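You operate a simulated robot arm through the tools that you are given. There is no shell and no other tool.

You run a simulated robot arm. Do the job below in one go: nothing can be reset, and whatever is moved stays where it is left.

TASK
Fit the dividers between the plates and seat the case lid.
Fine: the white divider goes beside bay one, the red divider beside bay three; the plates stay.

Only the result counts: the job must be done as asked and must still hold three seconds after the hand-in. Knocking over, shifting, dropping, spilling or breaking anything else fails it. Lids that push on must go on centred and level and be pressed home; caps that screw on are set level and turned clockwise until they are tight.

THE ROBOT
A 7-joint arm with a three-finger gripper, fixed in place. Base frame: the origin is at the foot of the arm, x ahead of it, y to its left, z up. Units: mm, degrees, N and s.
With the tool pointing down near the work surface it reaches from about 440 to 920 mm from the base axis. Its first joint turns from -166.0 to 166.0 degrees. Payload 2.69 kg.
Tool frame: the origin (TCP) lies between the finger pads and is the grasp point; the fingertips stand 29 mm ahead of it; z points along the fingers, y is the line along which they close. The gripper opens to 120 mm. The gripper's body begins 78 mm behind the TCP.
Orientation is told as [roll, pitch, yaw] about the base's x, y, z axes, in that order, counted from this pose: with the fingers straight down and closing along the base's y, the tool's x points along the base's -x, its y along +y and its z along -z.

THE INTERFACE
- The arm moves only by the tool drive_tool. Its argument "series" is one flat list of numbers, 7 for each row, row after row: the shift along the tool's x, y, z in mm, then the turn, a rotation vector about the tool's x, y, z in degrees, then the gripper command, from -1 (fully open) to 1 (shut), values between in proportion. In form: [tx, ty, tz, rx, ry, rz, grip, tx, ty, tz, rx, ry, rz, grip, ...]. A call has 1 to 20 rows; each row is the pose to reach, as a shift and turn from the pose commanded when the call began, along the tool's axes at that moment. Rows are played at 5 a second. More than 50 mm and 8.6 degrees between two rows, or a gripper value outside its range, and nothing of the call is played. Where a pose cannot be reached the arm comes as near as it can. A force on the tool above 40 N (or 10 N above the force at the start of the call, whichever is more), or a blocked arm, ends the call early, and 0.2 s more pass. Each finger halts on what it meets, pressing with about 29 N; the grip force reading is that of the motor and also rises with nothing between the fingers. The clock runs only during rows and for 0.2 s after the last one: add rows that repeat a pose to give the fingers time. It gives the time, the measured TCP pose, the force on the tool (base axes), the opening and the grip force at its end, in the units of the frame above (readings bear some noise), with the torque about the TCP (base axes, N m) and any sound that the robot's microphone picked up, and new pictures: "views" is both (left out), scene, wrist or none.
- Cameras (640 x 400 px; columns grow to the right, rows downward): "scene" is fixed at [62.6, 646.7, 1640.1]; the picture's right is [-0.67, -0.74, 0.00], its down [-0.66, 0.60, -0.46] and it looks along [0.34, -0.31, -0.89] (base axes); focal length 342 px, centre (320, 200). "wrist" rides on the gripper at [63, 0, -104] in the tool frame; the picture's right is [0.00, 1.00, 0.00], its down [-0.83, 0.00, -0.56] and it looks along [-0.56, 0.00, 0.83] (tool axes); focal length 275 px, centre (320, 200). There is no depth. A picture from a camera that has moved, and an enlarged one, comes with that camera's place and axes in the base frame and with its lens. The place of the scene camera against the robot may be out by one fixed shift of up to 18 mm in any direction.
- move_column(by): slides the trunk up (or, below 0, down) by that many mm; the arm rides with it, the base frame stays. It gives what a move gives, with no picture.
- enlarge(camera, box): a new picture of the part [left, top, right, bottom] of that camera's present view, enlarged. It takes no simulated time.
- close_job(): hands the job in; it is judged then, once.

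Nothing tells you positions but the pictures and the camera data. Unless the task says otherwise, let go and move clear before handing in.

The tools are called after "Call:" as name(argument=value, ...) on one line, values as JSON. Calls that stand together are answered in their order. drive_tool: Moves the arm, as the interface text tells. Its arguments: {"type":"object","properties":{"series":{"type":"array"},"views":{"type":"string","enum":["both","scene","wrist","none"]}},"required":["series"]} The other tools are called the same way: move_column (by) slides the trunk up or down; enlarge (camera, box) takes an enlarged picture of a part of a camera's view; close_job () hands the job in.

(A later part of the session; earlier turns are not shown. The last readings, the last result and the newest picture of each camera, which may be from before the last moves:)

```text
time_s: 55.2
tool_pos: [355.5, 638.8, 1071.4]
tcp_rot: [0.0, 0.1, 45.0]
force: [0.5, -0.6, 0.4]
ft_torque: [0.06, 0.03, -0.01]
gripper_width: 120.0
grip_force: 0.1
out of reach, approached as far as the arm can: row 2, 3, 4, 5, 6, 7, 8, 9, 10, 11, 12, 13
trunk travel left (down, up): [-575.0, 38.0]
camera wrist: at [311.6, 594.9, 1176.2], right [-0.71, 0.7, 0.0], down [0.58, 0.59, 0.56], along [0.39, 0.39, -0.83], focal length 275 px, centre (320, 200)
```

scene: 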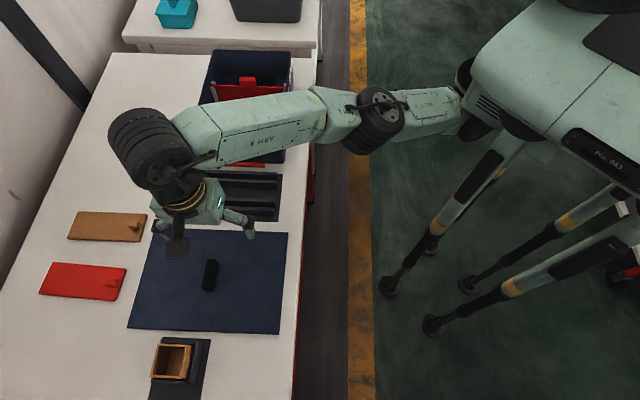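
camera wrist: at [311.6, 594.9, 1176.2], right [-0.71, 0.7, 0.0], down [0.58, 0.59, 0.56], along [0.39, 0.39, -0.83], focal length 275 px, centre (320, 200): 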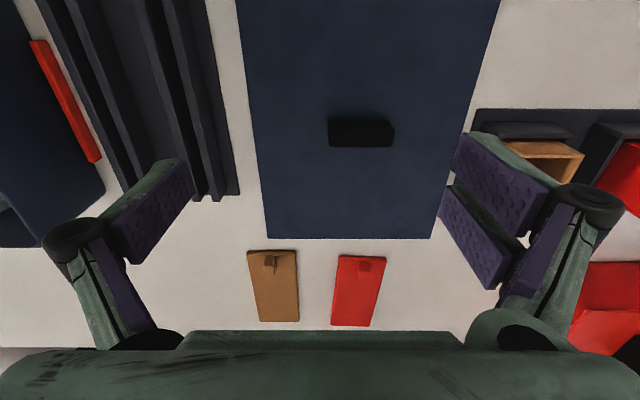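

It is a position limit at this height, not a yaw limit, so I need to work lower here. The view is good though, so I'll measure the lid and handle from here first.

Call:
enlarge(camera="wrist", box=[230, 0, 510, 245])

Call:
enlarge(camera="wrist", box=[315, 105, 410, 160])

Call:
enlarge(camera="wrist", box=[250, 215, 300, 250])

Call:
enlarge(camera="scene", box=[120, 300, 300, 345])

```text
1.63 times, centred on (370, 122) of wrist
camera zoom: at [311.6, 594.9, 1176.2], right [-0.71, 0.7, 0.0], down [0.58, 0.59, 0.56], along [0.39, 0.39, -0.83], focal length 449 px, centre (238, 326)
```

zoom: 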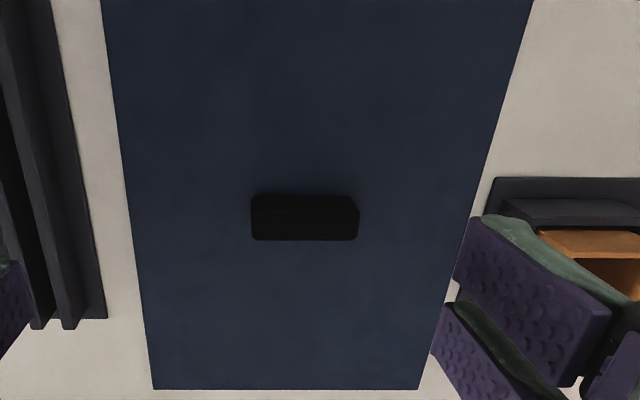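

```text
6.74 times, centred on (362, 132) of wrist
camera zoom: at [311.6, 594.9, 1176.2], right [-0.71, 0.7, 0.0], down [0.58, 0.59, 0.56], along [0.39, 0.39, -0.83], focal length 1854 px, centre (34, 655)
```

zoom: 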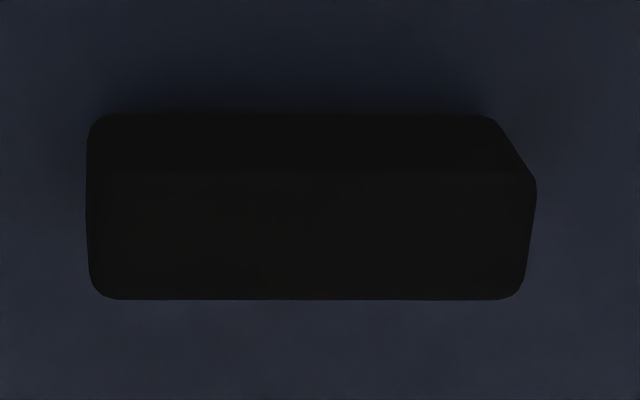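

```text
11.43 times, centred on (275, 232) of wrist
camera zoom: at [311.6, 594.9, 1176.2], right [-0.71, 0.7, 0.0], down [0.58, 0.59, 0.56], along [0.39, 0.39, -0.83], focal length 3146 px, centre (834, -171)
```

zoom: 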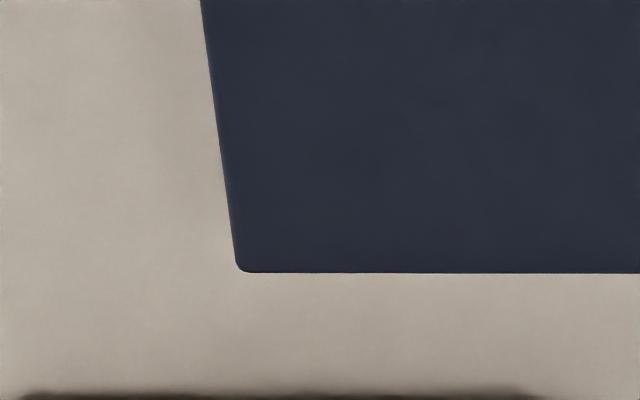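

```text
3.56 times, centred on (210, 322) of scene
camera zoom: at [62.6, 646.7, 1640.1], right [-0.67, -0.74, 0.0], down [-0.66, 0.6, -0.46], along [0.34, -0.31, -0.89], focal length 1215 px, centre (711, -236)
```

zoom: 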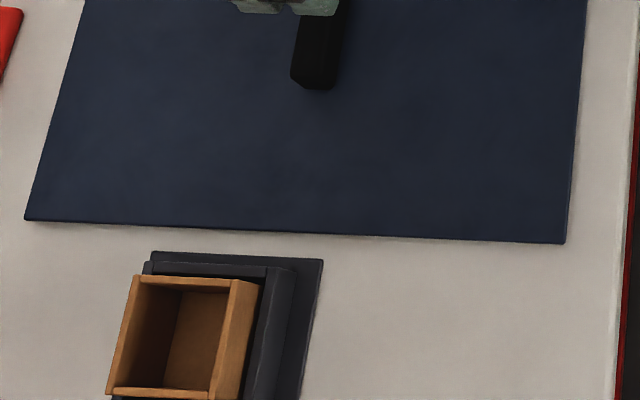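

The handle is about 64×19×27 mm, centred on the lid at about (353.6, 693.9). I go lower over it to see if the position becomes reachable.

Call:
drive_tool(series=[0, 0, 20, 0, 0, 0, -1, -6, 7, 45, 0, 0, 0, -1, -12, 14, 71, 0, 0, 0, -1, -19, 20, 71, 0, 0, 0, -1, -25, 27, 71, 0, 0, 0, -1, -31, 34, 71, 0, 0, 0, -1, -37.6, 40.3, 71, 0, 0, 0, -1, -37.6, 40.3, 71, 0, 0, 0, -1], views="both")

```text
time_s: 57.0
tool_pos: [351.8, 670.9, 1000.7]
tcp_rot: [0.0, 0.1, 45.1]
force: [0.6, -0.9, 0.4]
ft_torque: [0.0, 0.0, -0.01]
gripper_width: 119.9
grip_force: 0.1
out of reach, approached as far as the arm can: row 1, 2, 3, 5, 6, 7, 8
trunk travel left (down, up): [-575.0, 38.0]
camera wrist: at [306.6, 627.5, 1105.5], right [-0.71, 0.7, 0.0], down [0.59, 0.59, 0.56], along [0.39, 0.39, -0.83], focal length 275 px, centre (320, 200)
```

scene: 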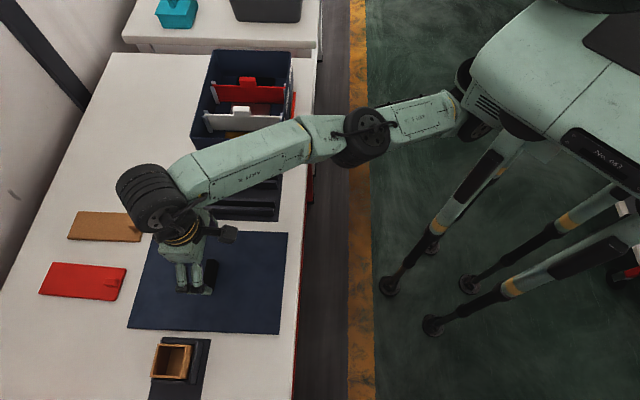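
wrist: 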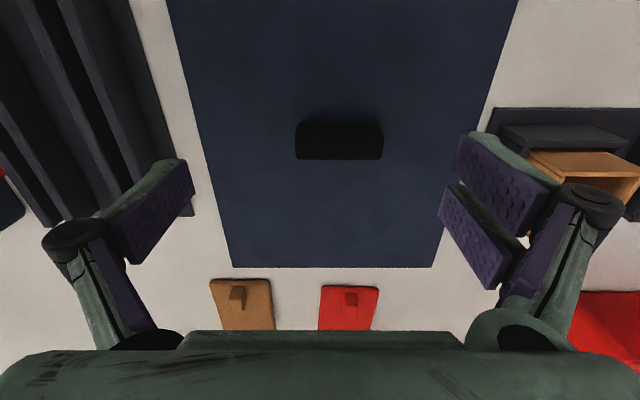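

The arm is nearly fully stretched here and the wrist sits above the shoulder, so raising the trunk should gain reach. I raise it by its remaining 38 mm.

Call:
move_column(by=38)

```text
time_s: 57.8
tool_pos: [351.5, 671.1, 1038.6]
tcp_rot: [0.1, 0.0, 45.1]
force: [0.4, -0.7, -0.4]
ft_torque: [-0.01, 0.04, -0.03]
gripper_width: 120.0
grip_force: 0.1
trunk travel left (down, up): [-613.0, 0.0]
```

Next I lower to about z≈968 over the handle and turn to yaw −45°, so the fingers close across it.

Call:
drive_tool(series=[0, 0, 25, 0, 0, 0, -1, 0, 0, 50, 0, 0, 0, -1, 0, 0, 70, 0, 0, 0, -1, -1.6, 1.3, 70, 0, 0, 8, -1, -3.2, 2.6, 70, 0, 0, 16, -1, -4.8, 4, 70, 0, 0, 24, -1, -6.4, 5.3, 70, 0, 0, 32, -1, -8, 6.6, 70, 0, 0, 40, -1, -9.6, 8, 70, 0, 0, 48, -1, -11.2, 9.3, 70, 0, 0, 56, -1, -12.8, 10.6, 70, 0, 0, 64, -1, -14.4, 12, 70, 0, 0, 72, -1, -16, 13.3, 70, 0, 0, 80, -1, -17, 14, 70, 0, 0, 86, -1, -17.6, 14.6, 70, 0, 0, 90, -1, -17.6, 14.6, 70, 0, 0, 90, -1, -17.6, 14.6, 70, 0, 0, 90, -1], views="both")

```text
time_s: 61.4
tool_pos: [351.5, 692.2, 968.8]
tcp_rot: [0.0, 0.0, -45.1]
force: [0.5, -0.3, -0.3]
ft_torque: [0.0, 0.02, -0.01]
gripper_width: 120.2
grip_force: 0.0
trunk travel left (down, up): [-613.0, 0.0]
camera wrist: at [307.8, 737.3, 1073.3], right [0.7, 0.71, 0.0], down [0.59, -0.59, 0.56], along [0.39, -0.39, -0.83], focal length 275 px, centre (320, 200)
```

scene: 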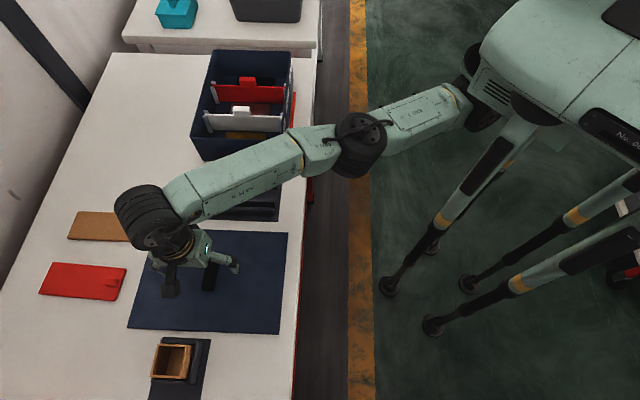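
wrist: 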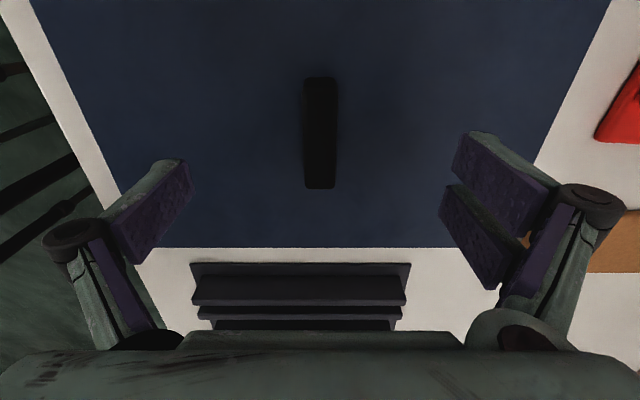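

Reached. The handle is under the gripper between the fingers; I'll zoom in to centre it precisely.

Call:
enlarge(camera="wrist", box=[260, 60, 380, 210])

Call:
enlarge(camera="wrist", box=[100, 150, 540, 340])

```text
2.67 times, centred on (320, 135) of wrist
camera zoom: at [307.8, 737.3, 1073.3], right [0.7, 0.71, 0.0], down [0.59, -0.59, 0.56], along [0.39, -0.39, -0.83], focal length 734 px, centre (320, 373)
```

zoom: 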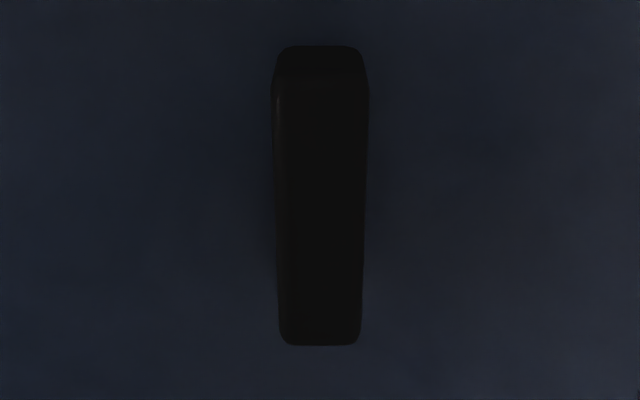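

```text
1.45 times, centred on (320, 245) of wrist
camera zoom: at [307.8, 737.3, 1073.3], right [0.7, 0.71, 0.0], down [0.59, -0.59, 0.56], along [0.39, -0.39, -0.83], focal length 400 px, centre (320, 134)
```

zoom: 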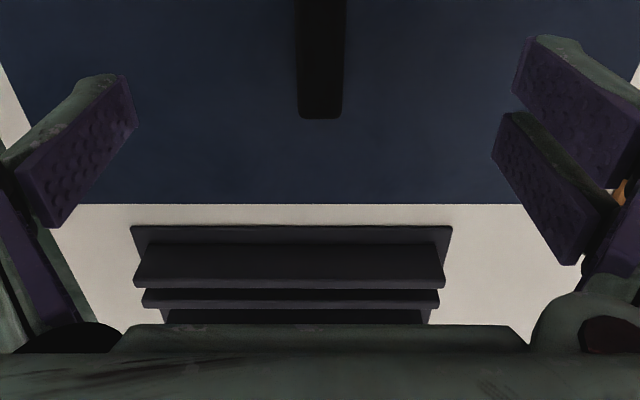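

The lid top is at z≈890 and the handle rises to about 920, aligned with the gripper. Fingertips reach 29 mm past the TCP, so I descend to TCP ≈924 with the opening narrowed to 60 mm and look again.

Call:
drive_tool(series=[-0.4, 0.6, 8, 0, 0, 0, -0.5, -0.4, 0.6, 18, 0, 0, 0, 0, -0.4, 0.6, 28, 0, 0, 0, 0, -0.4, 0.6, 36, 0, 0, 0, 0, -0.4, 0.6, 41, 0, 0, 0, 0, -0.4, 0.6, 41, 0, 0, 0, 0], views="wrist")

Call:
enlarge(camera="wrist", box=[200, 70, 440, 260])

Call:
enlarge(camera="scene", box=[150, 200, 270, 310])

```text
time_s: 62.8
tool_pos: [354.2, 694.4, 927.5]
tcp_rot: [-0.1, 0.0, -45.0]
force: [0.4, -0.3, 0.1]
ft_torque: [-0.01, -0.03, 0.01]
gripper_width: 60.0
grip_force: 0.0
trunk travel left (down, up): [-613.0, 0.0]
camera wrist: at [309.0, 739.3, 1032.4], right [0.7, 0.71, 0.0], down [0.59, -0.59, 0.56], along [0.39, -0.39, -0.83], focal length 275 px, centre (320, 200)
```

wrist: 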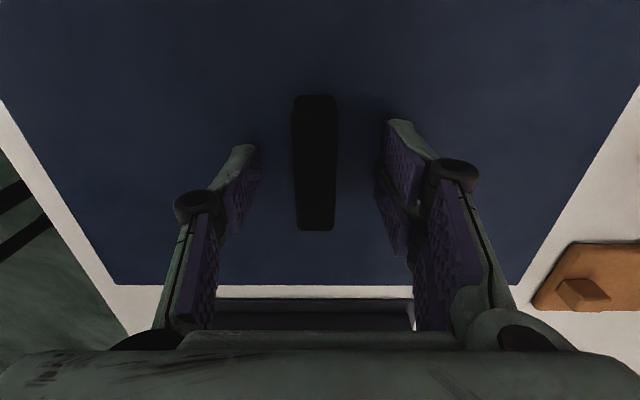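

```text
2.11 times, centred on (320, 165) of wrist
camera zoom: at [309.0, 739.3, 1032.4], right [0.7, 0.71, 0.0], down [0.59, -0.59, 0.56], along [0.39, -0.39, -0.83], focal length 580 px, centre (320, 274)
```

zoom: 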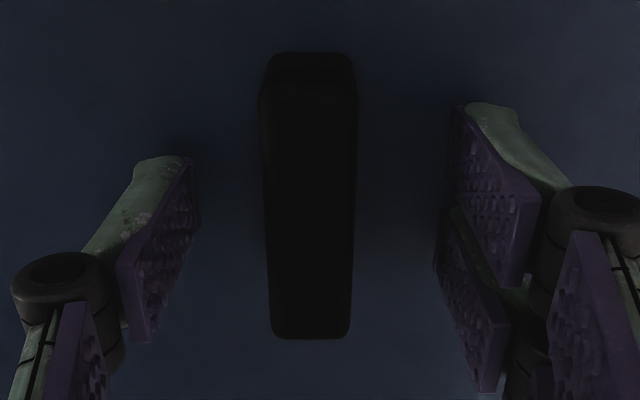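

```text
3.64 times, centred on (210, 255) of scene
camera zoom: at [62.6, 646.7, 1640.1], right [-0.67, -0.74, 0.0], down [-0.66, 0.6, -0.46], along [0.34, -0.31, -0.89], focal length 1243 px, centre (720, 0)
```

zoom: 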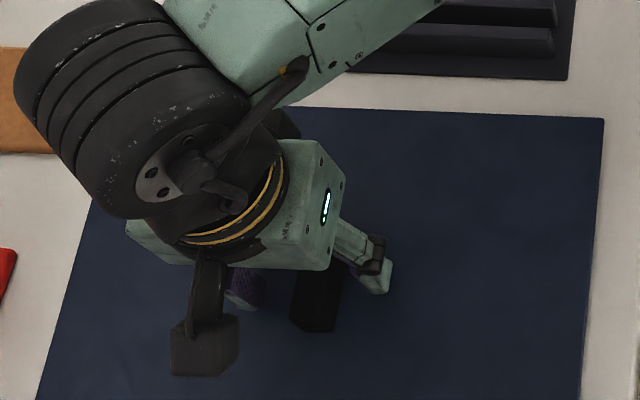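

The handle is centred lengthwise and needs a 1.5 mm lateral correction. I lower 5 mm more, then close.

Call:
drive_tool(series=[0, -1.5, 0, 0, 0, 0, 0, 0, -1.5, 3, 0, 0, 0, 0, 0, -1.5, 5, 0, 0, 0, 0, 0, -1.5, 5, 0, 0, 0, 0], views="wrist")

Call:
enlarge(camera="wrist", box=[200, 70, 440, 260])

```text
time_s: 63.8
tool_pos: [352.1, 691.8, 922.8]
tcp_rot: [0.0, 0.0, -45.0]
force: [-0.9, -0.6, -0.3]
ft_torque: [0.01, -0.02, 0.03]
gripper_width: 60.2
grip_force: 0.0
trunk travel left (down, up): [-613.0, 0.0]
camera wrist: at [307.6, 738.3, 1027.3], right [0.7, 0.71, 0.0], down [0.59, -0.59, 0.56], along [0.39, -0.39, -0.83], focal length 275 px, centre (320, 200)
```

wrist: 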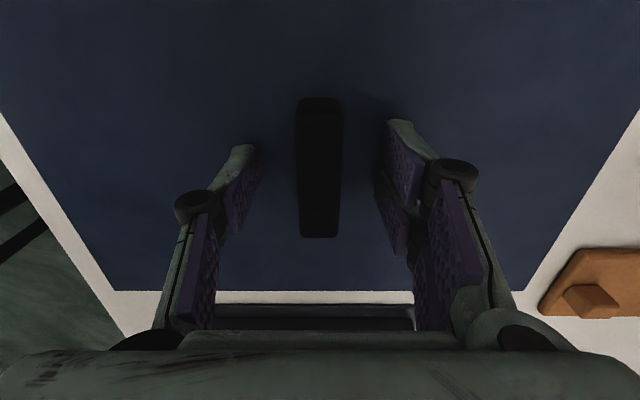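

```text
2.11 times, centred on (320, 165) of wrist
camera zoom: at [307.6, 738.3, 1027.3], right [0.7, 0.71, 0.0], down [0.59, -0.59, 0.56], along [0.39, -0.39, -0.83], focal length 580 px, centre (320, 274)
```

zoom: 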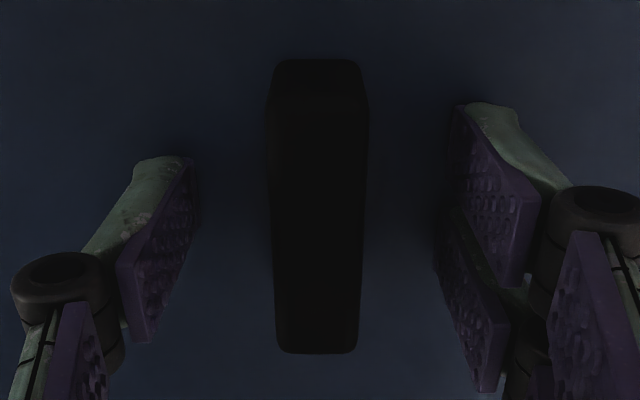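

Centred. I close on the handle.

Call:
drive_tool(series=[0, 0, 0, 0, 0, 0, 0.5, 0, 0, 0, 0, 0, 0, 1, 0, 0, 0, 0, 0, 0, 1, 0, 0, 0, 0, 0, 0, 1, 0, 0, 0, 0, 0, 0, 1, 0, 0, 0, 0, 0, 0, 1], views="wrist")

```text
time_s: 65.2
tool_pos: [353.0, 693.4, 922.2]
tcp_rot: [0.0, 0.0, -45.0]
force: [-0.6, 0.5, 0.4]
ft_torque: [0.02, 0.02, 0.14]
gripper_width: 19.8
grip_force: 29.4
trunk travel left (down, up): [-613.0, 0.0]
camera wrist: at [307.5, 738.4, 1027.2], right [0.7, 0.71, 0.0], down [0.59, -0.59, 0.56], along [0.39, -0.39, -0.83], focal length 275 px, centre (320, 200)
```

wrist: 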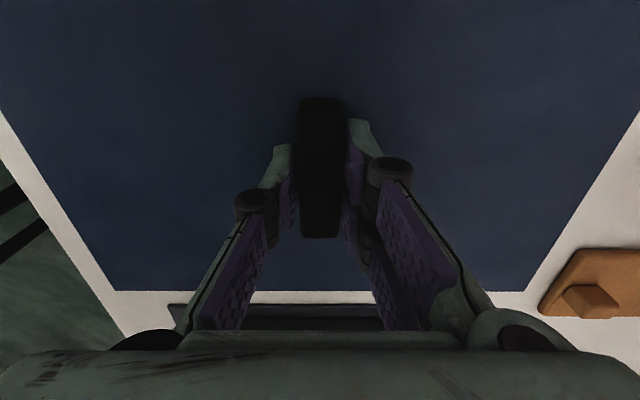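

The handle is gripped at 19.8 mm. I lift 12 mm first to check the weight and that the lid stays level.

Call:
drive_tool(series=[0, 0, -2, 0, 0, 0, 1, 0, 0, -5, 0, 0, 0, 1, 0, 0, -9, 0, 0, 0, 1, 0, 0, -12, 0, 0, 0, 1, 0, 0, -12, 0, 0, 0, 1, 0, 0, -12, 0, 0, 0, 1], views="both")

Call:
enlarge(camera="scene", box=[110, 210, 310, 345])

```text
time_s: 66.6
tool_pos: [352.9, 692.8, 935.3]
tcp_rot: [0.0, 0.1, -45.0]
force: [0.3, 0.0, -2.7]
ft_torque: [0.01, -0.01, 0.0]
gripper_width: 19.7
grip_force: 29.0
trunk travel left (down, up): [-613.0, 0.0]
camera wrist: at [307.9, 738.1, 1039.7], right [0.7, 0.71, 0.0], down [0.59, -0.59, 0.56], along [0.39, -0.39, -0.83], focal length 275 px, centre (320, 200)
```

scene: 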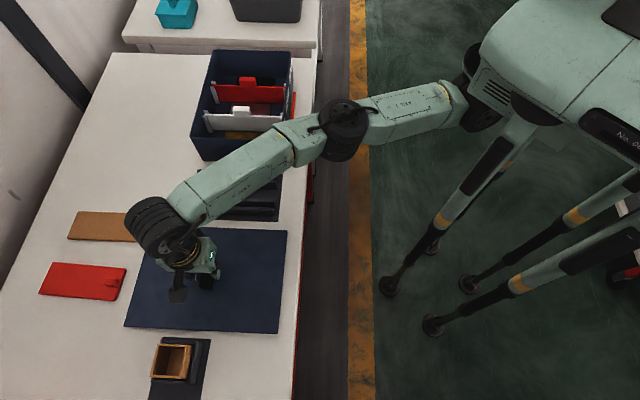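
wrist: 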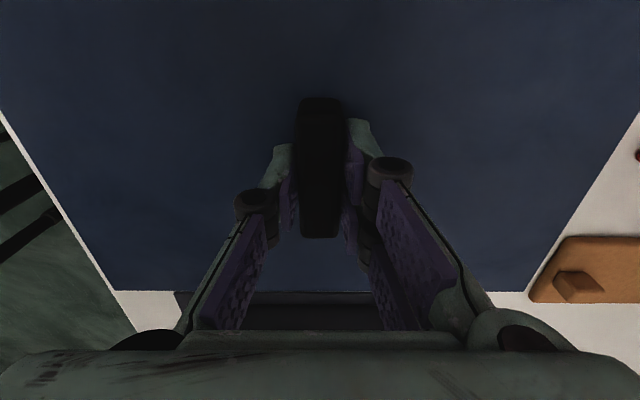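

```text
2.96 times, centred on (210, 278) of scene
camera zoom: at [62.6, 646.7, 1640.1], right [-0.67, -0.74, 0.0], down [-0.66, 0.6, -0.46], along [0.34, -0.31, -0.89], focal length 1012 px, centre (646, -30)
```

zoom: 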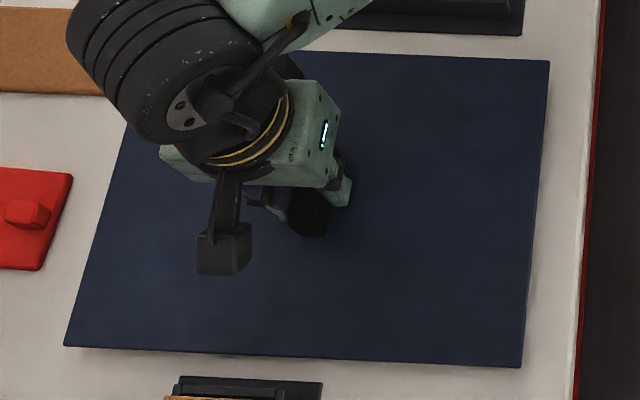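

The lid is up, level, and weighs about 3 N. I'll measure its corners relative to the gripper and check its underside edge before carrying it.

Call:
enlarge(camera="wrist", box=[90, 270, 150, 310])

Call:
enlarge(camera="wrist", box=[500, 270, 560, 310])

Call:
enlarge(camera="scene", box=[115, 310, 165, 345])

Call:
enlarge(camera="scene", box=[255, 310, 305, 345])

```text
10.00 times, centred on (120, 290) of wrist
camera zoom: at [307.9, 738.1, 1039.7], right [0.7, 0.71, 0.0], down [0.59, -0.59, 0.56], along [0.39, -0.39, -0.83], focal length 2753 px, centre (2320, -700)
```

zoom: 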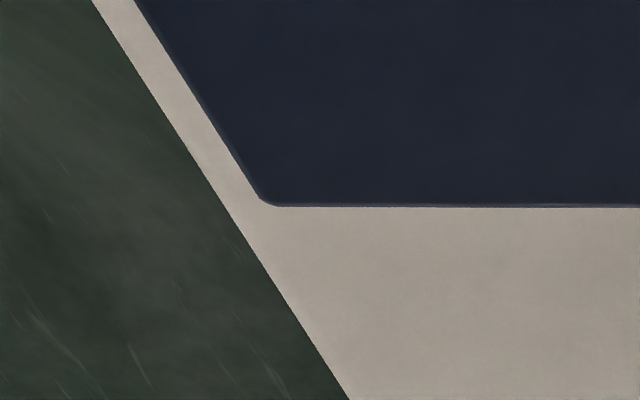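

```text
10.00 times, centred on (530, 290) of wrist
camera zoom: at [307.9, 738.1, 1039.7], right [0.7, 0.71, 0.0], down [0.59, -0.59, 0.56], along [0.39, -0.39, -0.83], focal length 2753 px, centre (-1780, -700)
```

zoom: 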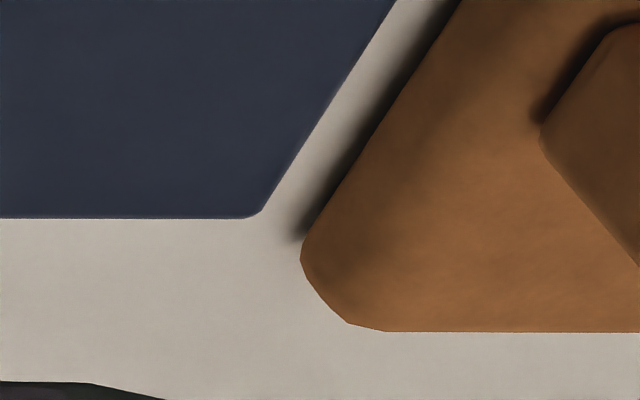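

```text
11.43 times, centred on (140, 328) of scene
camera zoom: at [62.6, 646.7, 1640.1], right [-0.67, -0.74, 0.0], down [-0.66, 0.6, -0.46], along [0.34, -0.31, -0.89], focal length 3905 px, centre (2377, -1257)
```

zoom: 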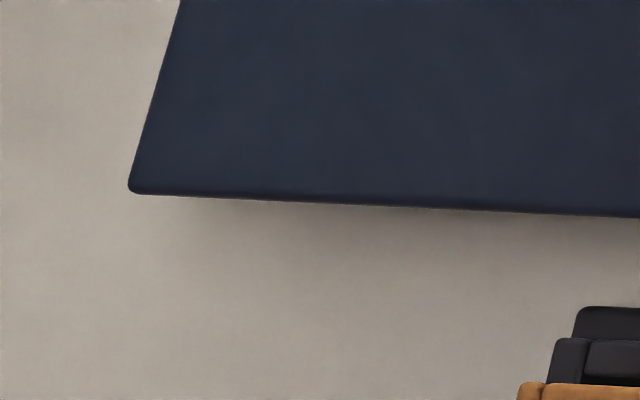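

```text
11.43 times, centred on (280, 328) of scene
camera zoom: at [62.6, 646.7, 1640.1], right [-0.67, -0.74, 0.0], down [-0.66, 0.6, -0.46], along [0.34, -0.31, -0.89], focal length 3905 px, centre (777, -1257)
```

zoom: 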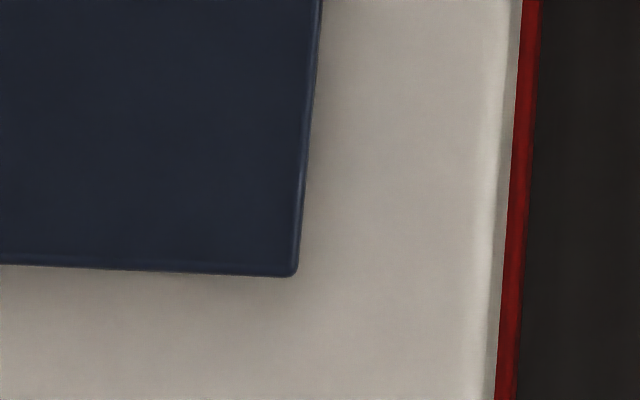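

The lid is a thin plate, and in the gripper frame it sits at the same angle as the case, so turning to yaw 45° will line them up. First I lift while moving inward, where the arm has more height available.

Call:
drive_tool(series=[-5, 0, -8, 0, 0, 0, 1, -13, 0, -18, 0, 0, 0, 1, -23, 0, -30, 0, 0, 0, 1, -35, 0, -44, 0, 0, 0, 1, -48, 0, -58, 0, 0, 0, 1, -62, 0, -72, 0, 0, 0, 1, -78, 0, -86, 0, 0, 0, 1, -95, -2, -100, 0, 0, 0, 1, -112, -4, -112, 0, 0, 0, 1, -126, -5, -120, 0, 0, 0, 1, -132, -6, -122, 0, 0, 0, 1, -132, -6, -122, 0, 0, 0, 1], views="both")

```text
time_s: 69.2
tool_pos: [442.1, 595.2, 1056.3]
tcp_rot: [0.0, -0.1, -45.0]
force: [-0.3, 1.2, -3.1]
ft_torque: [-0.01, 0.01, -0.02]
gripper_width: 19.9
grip_force: 28.8
trunk travel left (down, up): [-613.0, 0.0]
camera wrist: at [397.6, 641.0, 1162.2], right [0.7, 0.71, 0.0], down [0.59, -0.59, 0.56], along [0.39, -0.39, -0.83], focal length 275 px, centre (320, 200)
```

scene: 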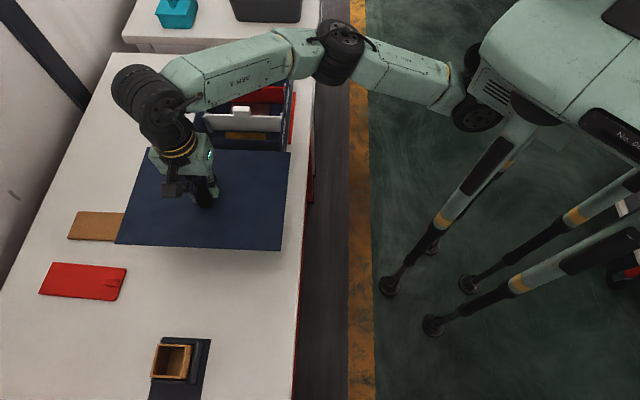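
wrist: 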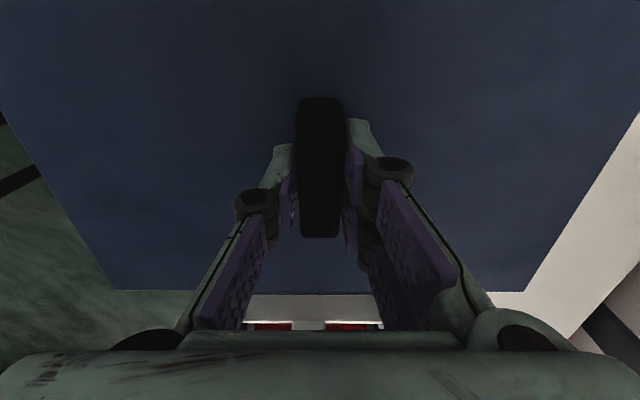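

The lid is stable at z≈1056. I carry it over the case while turning to yaw 45°.

Call:
drive_tool(series=[-8, 0, 0, 0, 0, -2, 1, -22, -0.8, 0, 0, 0, -6.5, 1, -40, -1.5, 0, 0, 0, -12, 1, -60, -2.3, 0, 0, 0, -18, 1, -82, -3.2, 0, 0, 0, -24, 1, -104, -4, 0, 0, 0, -30, 1, -126, -4.9, 0, 0, 0, -36, 1, -148, -5.7, 0, 0, 0, -42, 1, -170, -6.6, 0, 0, 0, -48, 1, -192, -7.4, 0, 0, 0, -54, 1, -214, -8.3, 0, 0, 0, -60, 1, -236, -9.1, 0, 0, 0, -66, 1, -258, -10, 0, 0, 0, -72, 1, -280, -10.8, 0, 0, 0, -78, 1, -302, -11.7, 0, 0, 0, -83.5, 1, -318, -12.3, 0, 0, 0, -87.5, 1, -327, -12.7, 0, 0, 0, -89.5, 1, -329, -12.7, 0, 0, 0, -90, 1, -329, -12.7, 0, 0, 0, -90, 1, -329, -12.7, 0, 0, 0, -90, 1], views="both")

```text
time_s: 73.4
tool_pos: [665.6, 354.8, 1056.0]
tcp_rot: [0.0, 0.0, 45.0]
force: [0.0, -0.3, -2.0]
ft_torque: [0.03, 0.02, 0.01]
gripper_width: 19.5
grip_force: 29.3
trunk travel left (down, up): [-613.0, 0.0]
camera wrist: at [621.0, 310.2, 1161.3], right [-0.71, 0.7, 0.0], down [0.59, 0.59, 0.56], along [0.39, 0.39, -0.83], focal length 275 px, centre (320, 200)
```

scene: 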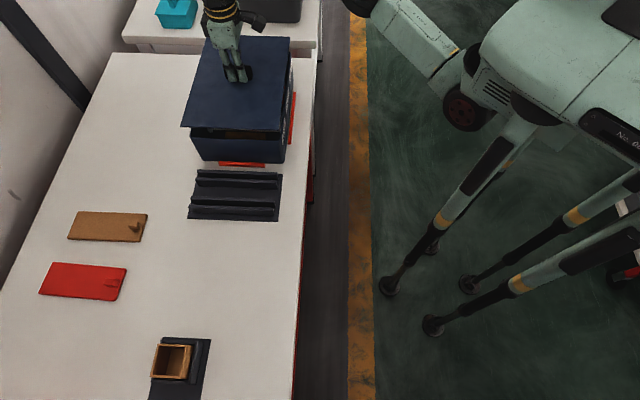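
wrist: 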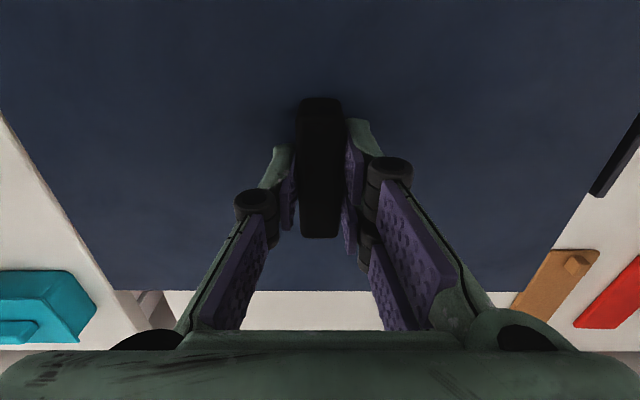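

The lid is over the case within about 0.6 mm of the computed centre. I correct and lower to about 10 mm above the rim to check alignment from the scene view.

Call:
drive_tool(series=[0.4, 0.6, 5, 0, 0, 0, 1, 0.4, 0.6, 13, 0, 0, 0, 1, 0.4, 0.6, 21, 0, 0, 0, 1, 0.4, 0.6, 28, 0, 0, 0, 1, 0.4, 0.6, 30, 0, 0, 0, 1, 0.4, 0.6, 30, 0, 0, 0, 1], views="both")

Call:
enlarge(camera="scene", box=[175, 30, 310, 170])

Call:
enlarge(camera="scene", box=[180, 115, 230, 165])

Call:
enlarge(camera="scene", box=[260, 115, 310, 165])

```text
time_s: 74.8
tool_pos: [663.8, 354.0, 1027.0]
tcp_rot: [0.0, 0.0, 45.0]
force: [-0.4, 0.1, -2.1]
ft_torque: [-0.01, 0.02, -0.02]
gripper_width: 19.7
grip_force: 29.6
trunk travel left (down, up): [-613.0, 0.0]
camera wrist: at [620.3, 310.1, 1131.5], right [-0.71, 0.7, 0.0], down [0.59, 0.59, 0.56], along [0.39, 0.39, -0.83], focal length 275 px, centre (320, 200)
```

scene: 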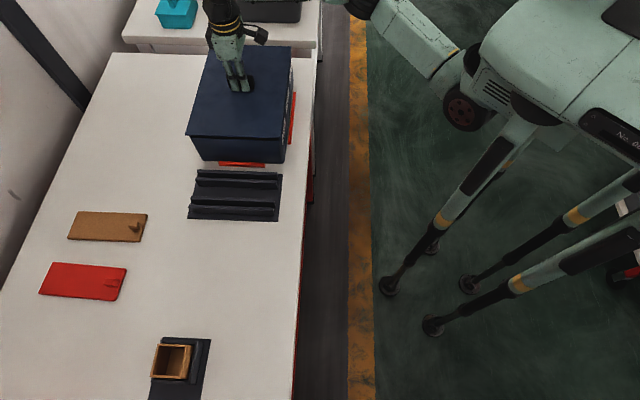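
wrist: 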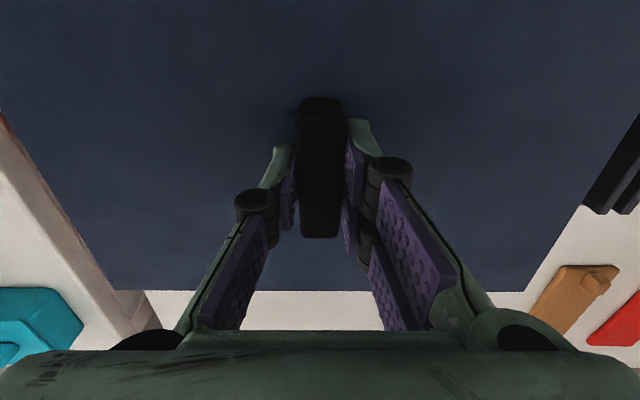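

```text
2.86 times, centred on (242, 100) of scene
camera zoom: at [62.6, 646.7, 1640.1], right [-0.67, -0.74, 0.0], down [-0.66, 0.6, -0.46], along [0.34, -0.31, -0.89], focal length 976 px, centre (541, 486)
```

zoom: 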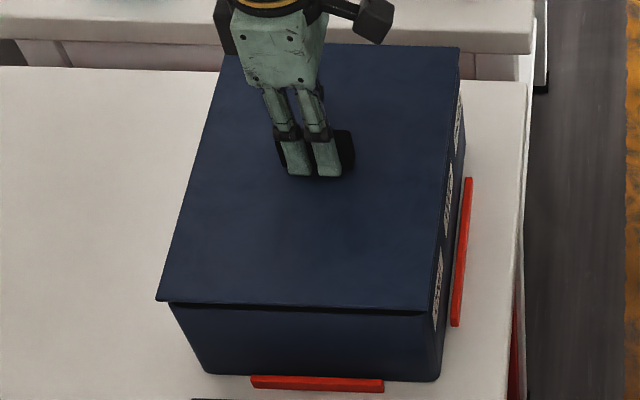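

```text
8.00 times, centred on (205, 140) of scene
camera zoom: at [62.6, 646.7, 1640.1], right [-0.67, -0.74, 0.0], down [-0.66, 0.6, -0.46], along [0.34, -0.31, -0.89], focal length 2734 px, centre (1240, 680)
```

zoom: 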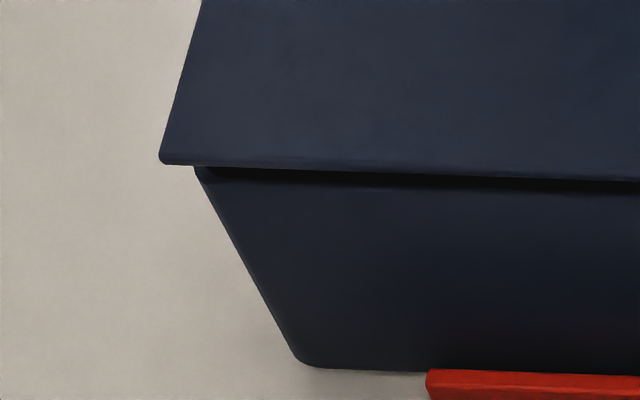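

```text
8.00 times, centred on (285, 140) of scene
camera zoom: at [62.6, 646.7, 1640.1], right [-0.67, -0.74, 0.0], down [-0.66, 0.6, -0.46], along [0.34, -0.31, -0.89], focal length 2734 px, centre (600, 680)
```

zoom: 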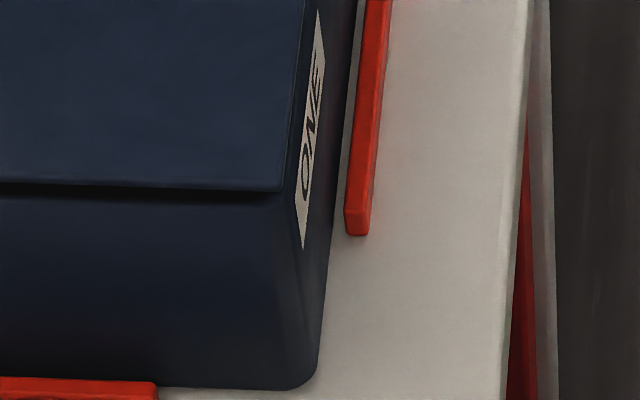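

The lid is just above the rim, and the scene view hints at an offset of a few mm. I'll zoom in further on the visible corners before seating.

Call:
enlarge(camera="scene", box=[265, 125, 295, 145])

Call:
enlarge(camera="scene", box=[183, 125, 213, 145])

Call:
enlarge(camera="scene", box=[275, 40, 305, 70])

Call:
enlarge(camera="scene", box=[195, 35, 230, 70])

```text
16.00 times, centred on (280, 135) of scene
camera zoom: at [62.6, 646.7, 1640.1], right [-0.67, -0.74, 0.0], down [-0.66, 0.6, -0.46], along [0.34, -0.31, -0.89], focal length 5467 px, centre (960, 1240)
```

zoom: 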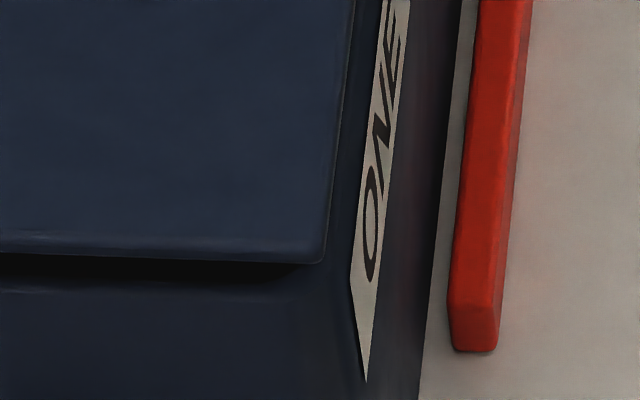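

```text
16.00 times, centred on (198, 135) of scene
camera zoom: at [62.6, 646.7, 1640.1], right [-0.67, -0.74, 0.0], down [-0.66, 0.6, -0.46], along [0.34, -0.31, -0.89], focal length 5467 px, centre (2272, 1240)
```

zoom: 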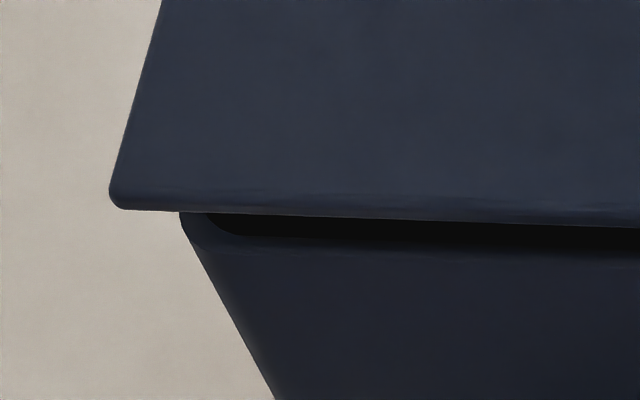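

```text
13.33 times, centred on (290, 55) of scene
camera zoom: at [62.6, 646.7, 1640.1], right [-0.67, -0.74, 0.0], down [-0.66, 0.6, -0.46], along [0.34, -0.31, -0.89], focal length 4556 px, centre (720, 2133)
```

zoom: 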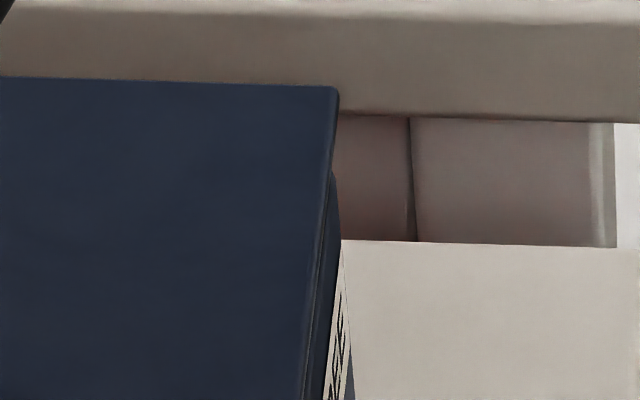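

```text
11.43 times, centred on (212, 52) of scene
camera zoom: at [62.6, 646.7, 1640.1], right [-0.67, -0.74, 0.0], down [-0.66, 0.6, -0.46], along [0.34, -0.31, -0.89], focal length 3905 px, centre (1549, 1886)
```

zoom: 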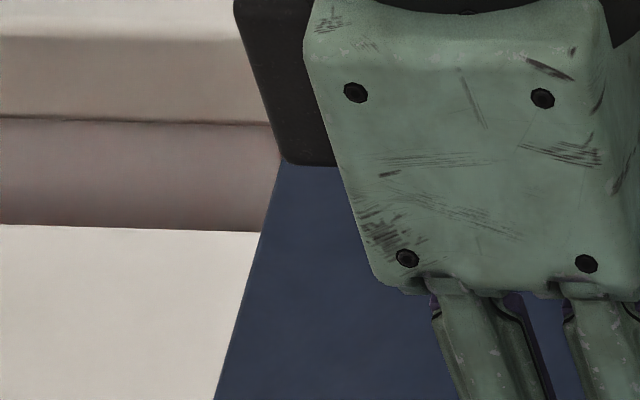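

Careful comparison puts the lid about 1 to 1.5 mm too far along +P and well centred lengthwise, with no rotation. I correct 1.2 mm and lower toward the rim.

Call:
drive_tool(series=[0.6, 0, 0, 0, 0, 0, 1, 1.2, 0, 0, 0, 0, 0, 1, 1.2, 0, 3, 0, 0, 0, 1, 1.2, 0, 6, 0, 0, 0, 1, 1.2, 0, 7, 0, 0, 0, 1, 1.2, 0, 7, 0, 0, 0, 1], views="wrist")

Call:
enlarge(camera="scene", box=[265, 125, 295, 145])

Call:
enlarge(camera="scene", box=[183, 125, 213, 145])

```text
time_s: 76.2
tool_pos: [664.0, 354.4, 1019.9]
tcp_rot: [-0.1, 0.0, 45.0]
force: [-0.3, -0.3, -1.7]
ft_torque: [0.01, -0.01, 0.02]
gripper_width: 19.9
grip_force: 29.4
trunk travel left (down, up): [-613.0, 0.0]
camera wrist: at [619.5, 309.1, 1124.3], right [-0.71, 0.7, 0.0], down [0.59, 0.59, 0.56], along [0.39, 0.39, -0.83], focal length 275 px, centre (320, 200)
```

wrist: 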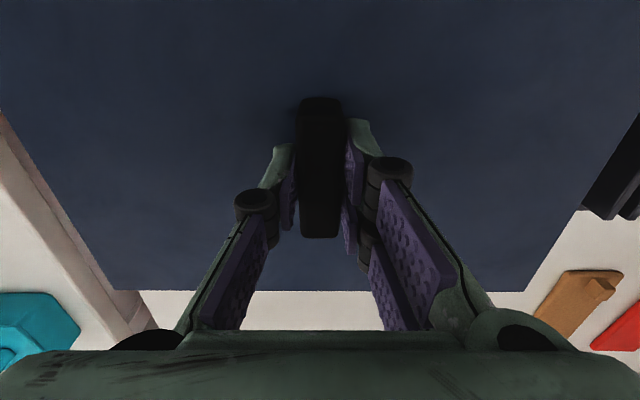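

```text
16.00 times, centred on (280, 135) of scene
camera zoom: at [62.6, 646.7, 1640.1], right [-0.67, -0.74, 0.0], down [-0.66, 0.6, -0.46], along [0.34, -0.31, -0.89], focal length 5467 px, centre (960, 1240)
```

zoom: 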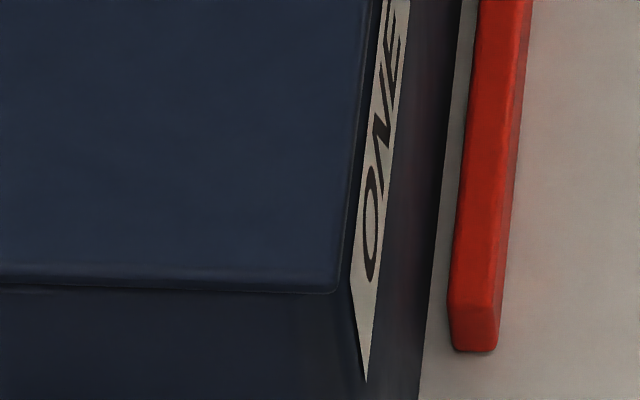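

```text
16.00 times, centred on (198, 135) of scene
camera zoom: at [62.6, 646.7, 1640.1], right [-0.67, -0.74, 0.0], down [-0.66, 0.6, -0.46], along [0.34, -0.31, -0.89], focal length 5467 px, centre (2272, 1240)
```

zoom: 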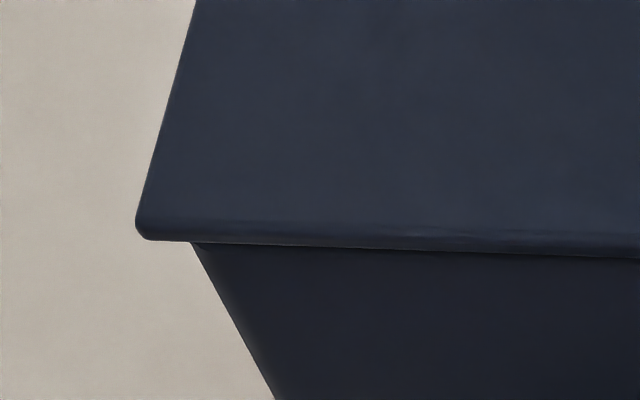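

Now about 1.2 mm overhang on the far side, 2.1 mm on the near side and about 3 mm at the front. A final 0.5 mm trim, then I lower in small steps to contact.

Call:
drive_tool(series=[-0.5, 0, 0, 0, 0, 0, 1, -0.5, 0, 1, 0, 0, 0, 1, -0.5, 0, 2, 0, 0, 0, 1, -0.5, 0, 3, 0, 0, 0, 1, -0.5, 0, 3, 0, 0, 0, 1], views="none")

```text
time_s: 77.4
tool_pos: [665.5, 353.2, 1015.3]
tcp_rot: [0.0, 0.1, 45.0]
force: [-0.7, 0.0, -1.6]
ft_torque: [-0.01, -0.07, 0.0]
gripper_width: 19.6
grip_force: 29.2
trunk travel left (down, up): [-613.0, 0.0]
```

Call:
drive_tool(series=[0, 0, 0.7, 0, 0, 0, 1, 0, 0, 1.5, 0, 0, 0, 1, 0, 0, 1.5, 0, 0, 0, 1], views="none")

```text
time_s: 78.2
tool_pos: [663.7, 353.6, 1016.4]
tcp_rot: [0.0, -0.1, 44.9]
force: [5.1, -1.2, 13.4]
ft_torque: [-0.58, 0.41, 0.04]
gripper_width: 19.6
grip_force: 28.3
trunk travel left (down, up): [-613.0, 0.0]
```

Contact at about the expected height, with the near side touching first. I'll look closely before pressing.

Call:
enlarge(camera="scene", box=[265, 125, 295, 145])

Call:
enlarge(camera="scene", box=[183, 125, 213, 145])

Call:
enlarge(camera="scene", box=[215, 125, 265, 150])

Call:
enlarge(camera="scene", box=[275, 45, 305, 75])

Call:
enlarge(camera="wrist", box=[90, 100, 550, 310])

```text
16.00 times, centred on (280, 135) of scene
camera zoom: at [62.6, 646.7, 1640.1], right [-0.67, -0.74, 0.0], down [-0.66, 0.6, -0.46], along [0.34, -0.31, -0.89], focal length 5467 px, centre (960, 1240)
```

zoom: 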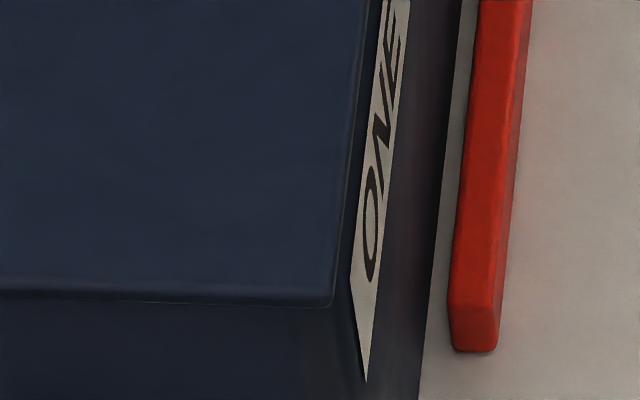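

```text
16.00 times, centred on (198, 135) of scene
camera zoom: at [62.6, 646.7, 1640.1], right [-0.67, -0.74, 0.0], down [-0.66, 0.6, -0.46], along [0.34, -0.31, -0.89], focal length 5467 px, centre (2272, 1240)
```

zoom: 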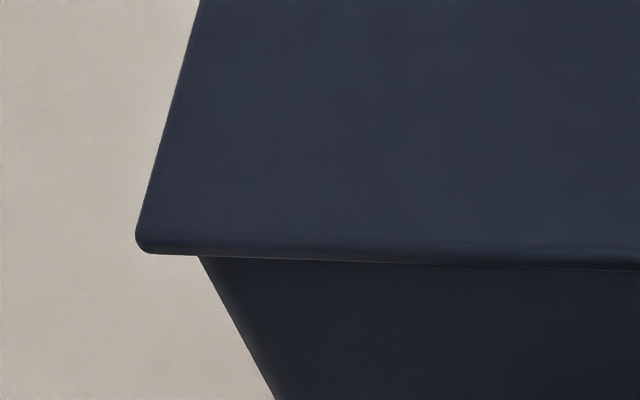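

```text
12.80 times, centred on (240, 138) of scene
camera zoom: at [62.6, 646.7, 1640.1], right [-0.67, -0.74, 0.0], down [-0.66, 0.6, -0.46], along [0.34, -0.31, -0.89], focal length 4374 px, centre (1344, 1000)
```

zoom: 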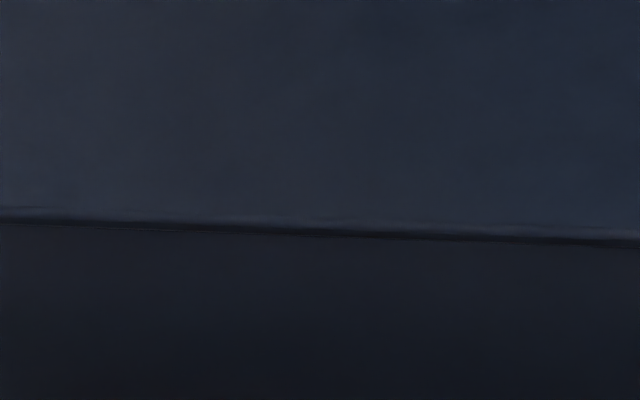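

```text
13.33 times, centred on (290, 60) of scene
camera zoom: at [62.6, 646.7, 1640.1], right [-0.67, -0.74, 0.0], down [-0.66, 0.6, -0.46], along [0.34, -0.31, -0.89], focal length 4556 px, centre (720, 2067)
```

zoom: 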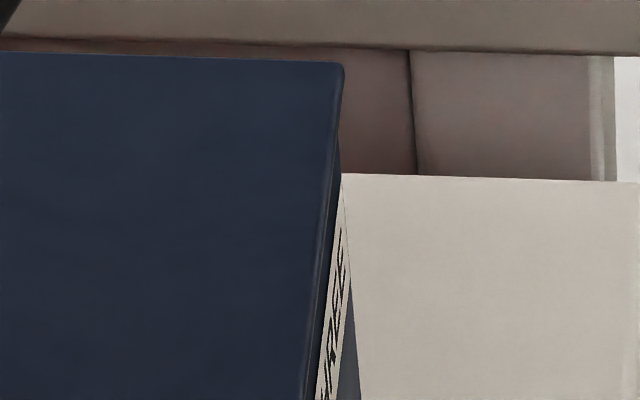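

```text
1.39 times, centred on (320, 205) of wrist
camera zoom: at [619.8, 309.8, 1121.1], right [-0.71, 0.7, 0.0], down [0.58, 0.59, 0.56], along [0.39, 0.4, -0.83], focal length 383 px, centre (320, 193)
```

zoom: 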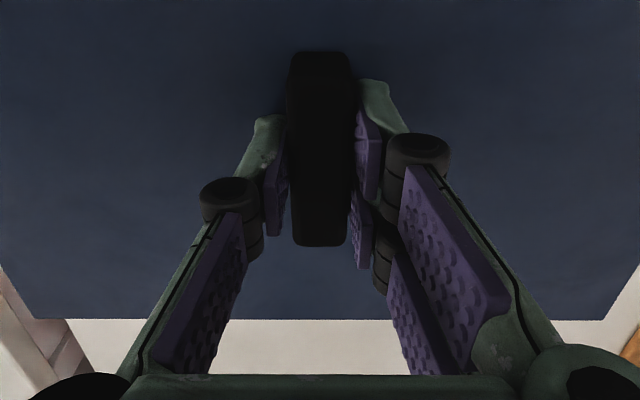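

I'll zoom in more on the near-side edge, where the lid meets the label wall.

Call:
enlarge(camera="scene", box=[276, 133, 288, 145])

Call:
enlarge(camera="scene", box=[280, 85, 295, 100])

Call:
enlarge(camera="scene", box=[188, 132, 200, 144])

```text
16.00 times, centred on (282, 139) of scene
camera zoom: at [62.6, 646.7, 1640.1], right [-0.67, -0.74, 0.0], down [-0.66, 0.6, -0.46], along [0.34, -0.31, -0.89], focal length 5467 px, centre (928, 1176)
```

zoom: 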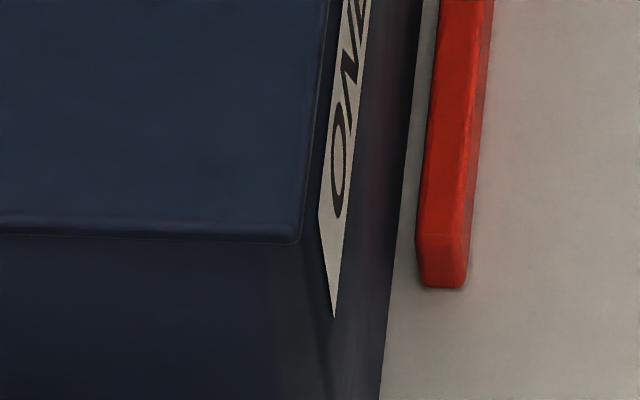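

```text
16.00 times, centred on (288, 92) of scene
camera zoom: at [62.6, 646.7, 1640.1], right [-0.67, -0.74, 0.0], down [-0.66, 0.6, -0.46], along [0.34, -0.31, -0.89], focal length 5467 px, centre (840, 1920)
```

zoom: 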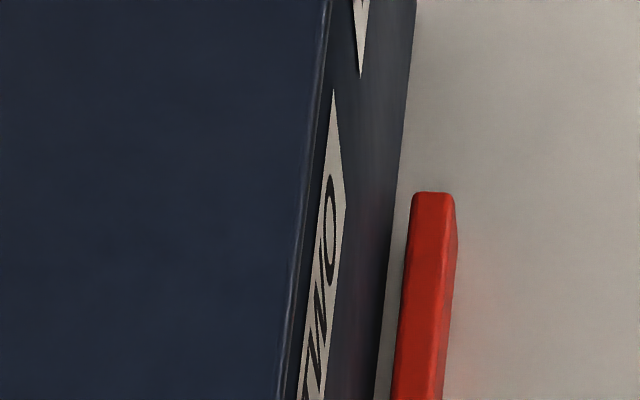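

```text
16.00 times, centred on (194, 138) of scene
camera zoom: at [62.6, 646.7, 1640.1], right [-0.67, -0.74, 0.0], down [-0.66, 0.6, -0.46], along [0.34, -0.31, -0.89], focal length 5467 px, centre (2336, 1192)
```

zoom: 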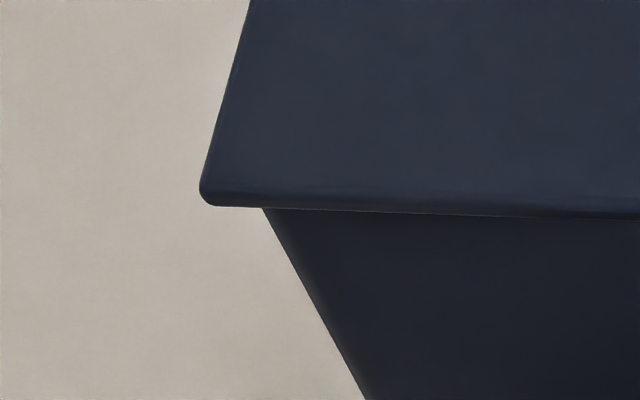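

The lid plate rests directly on the rim with no visible gap. I press down gently to bring it home and level, watching force, height and sound.

Call:
drive_tool(series=[0, 0, 0.7, 0, 0, 0, 1, 0, 0, 1.4, 0, 0, 0, 1, 0, 0, 1.4, 0, 0, 0, 1], views="none")

```text
time_s: 79.0
tool_pos: [664.0, 352.0, 1015.6]
tcp_rot: [0.1, -0.1, 45.0]
force: [9.7, 1.1, 25.3]
ft_torque: [0.1, -0.35, 0.09]
gripper_width: 19.9
grip_force: 28.6
trunk travel left (down, up): [-613.0, 0.0]
```

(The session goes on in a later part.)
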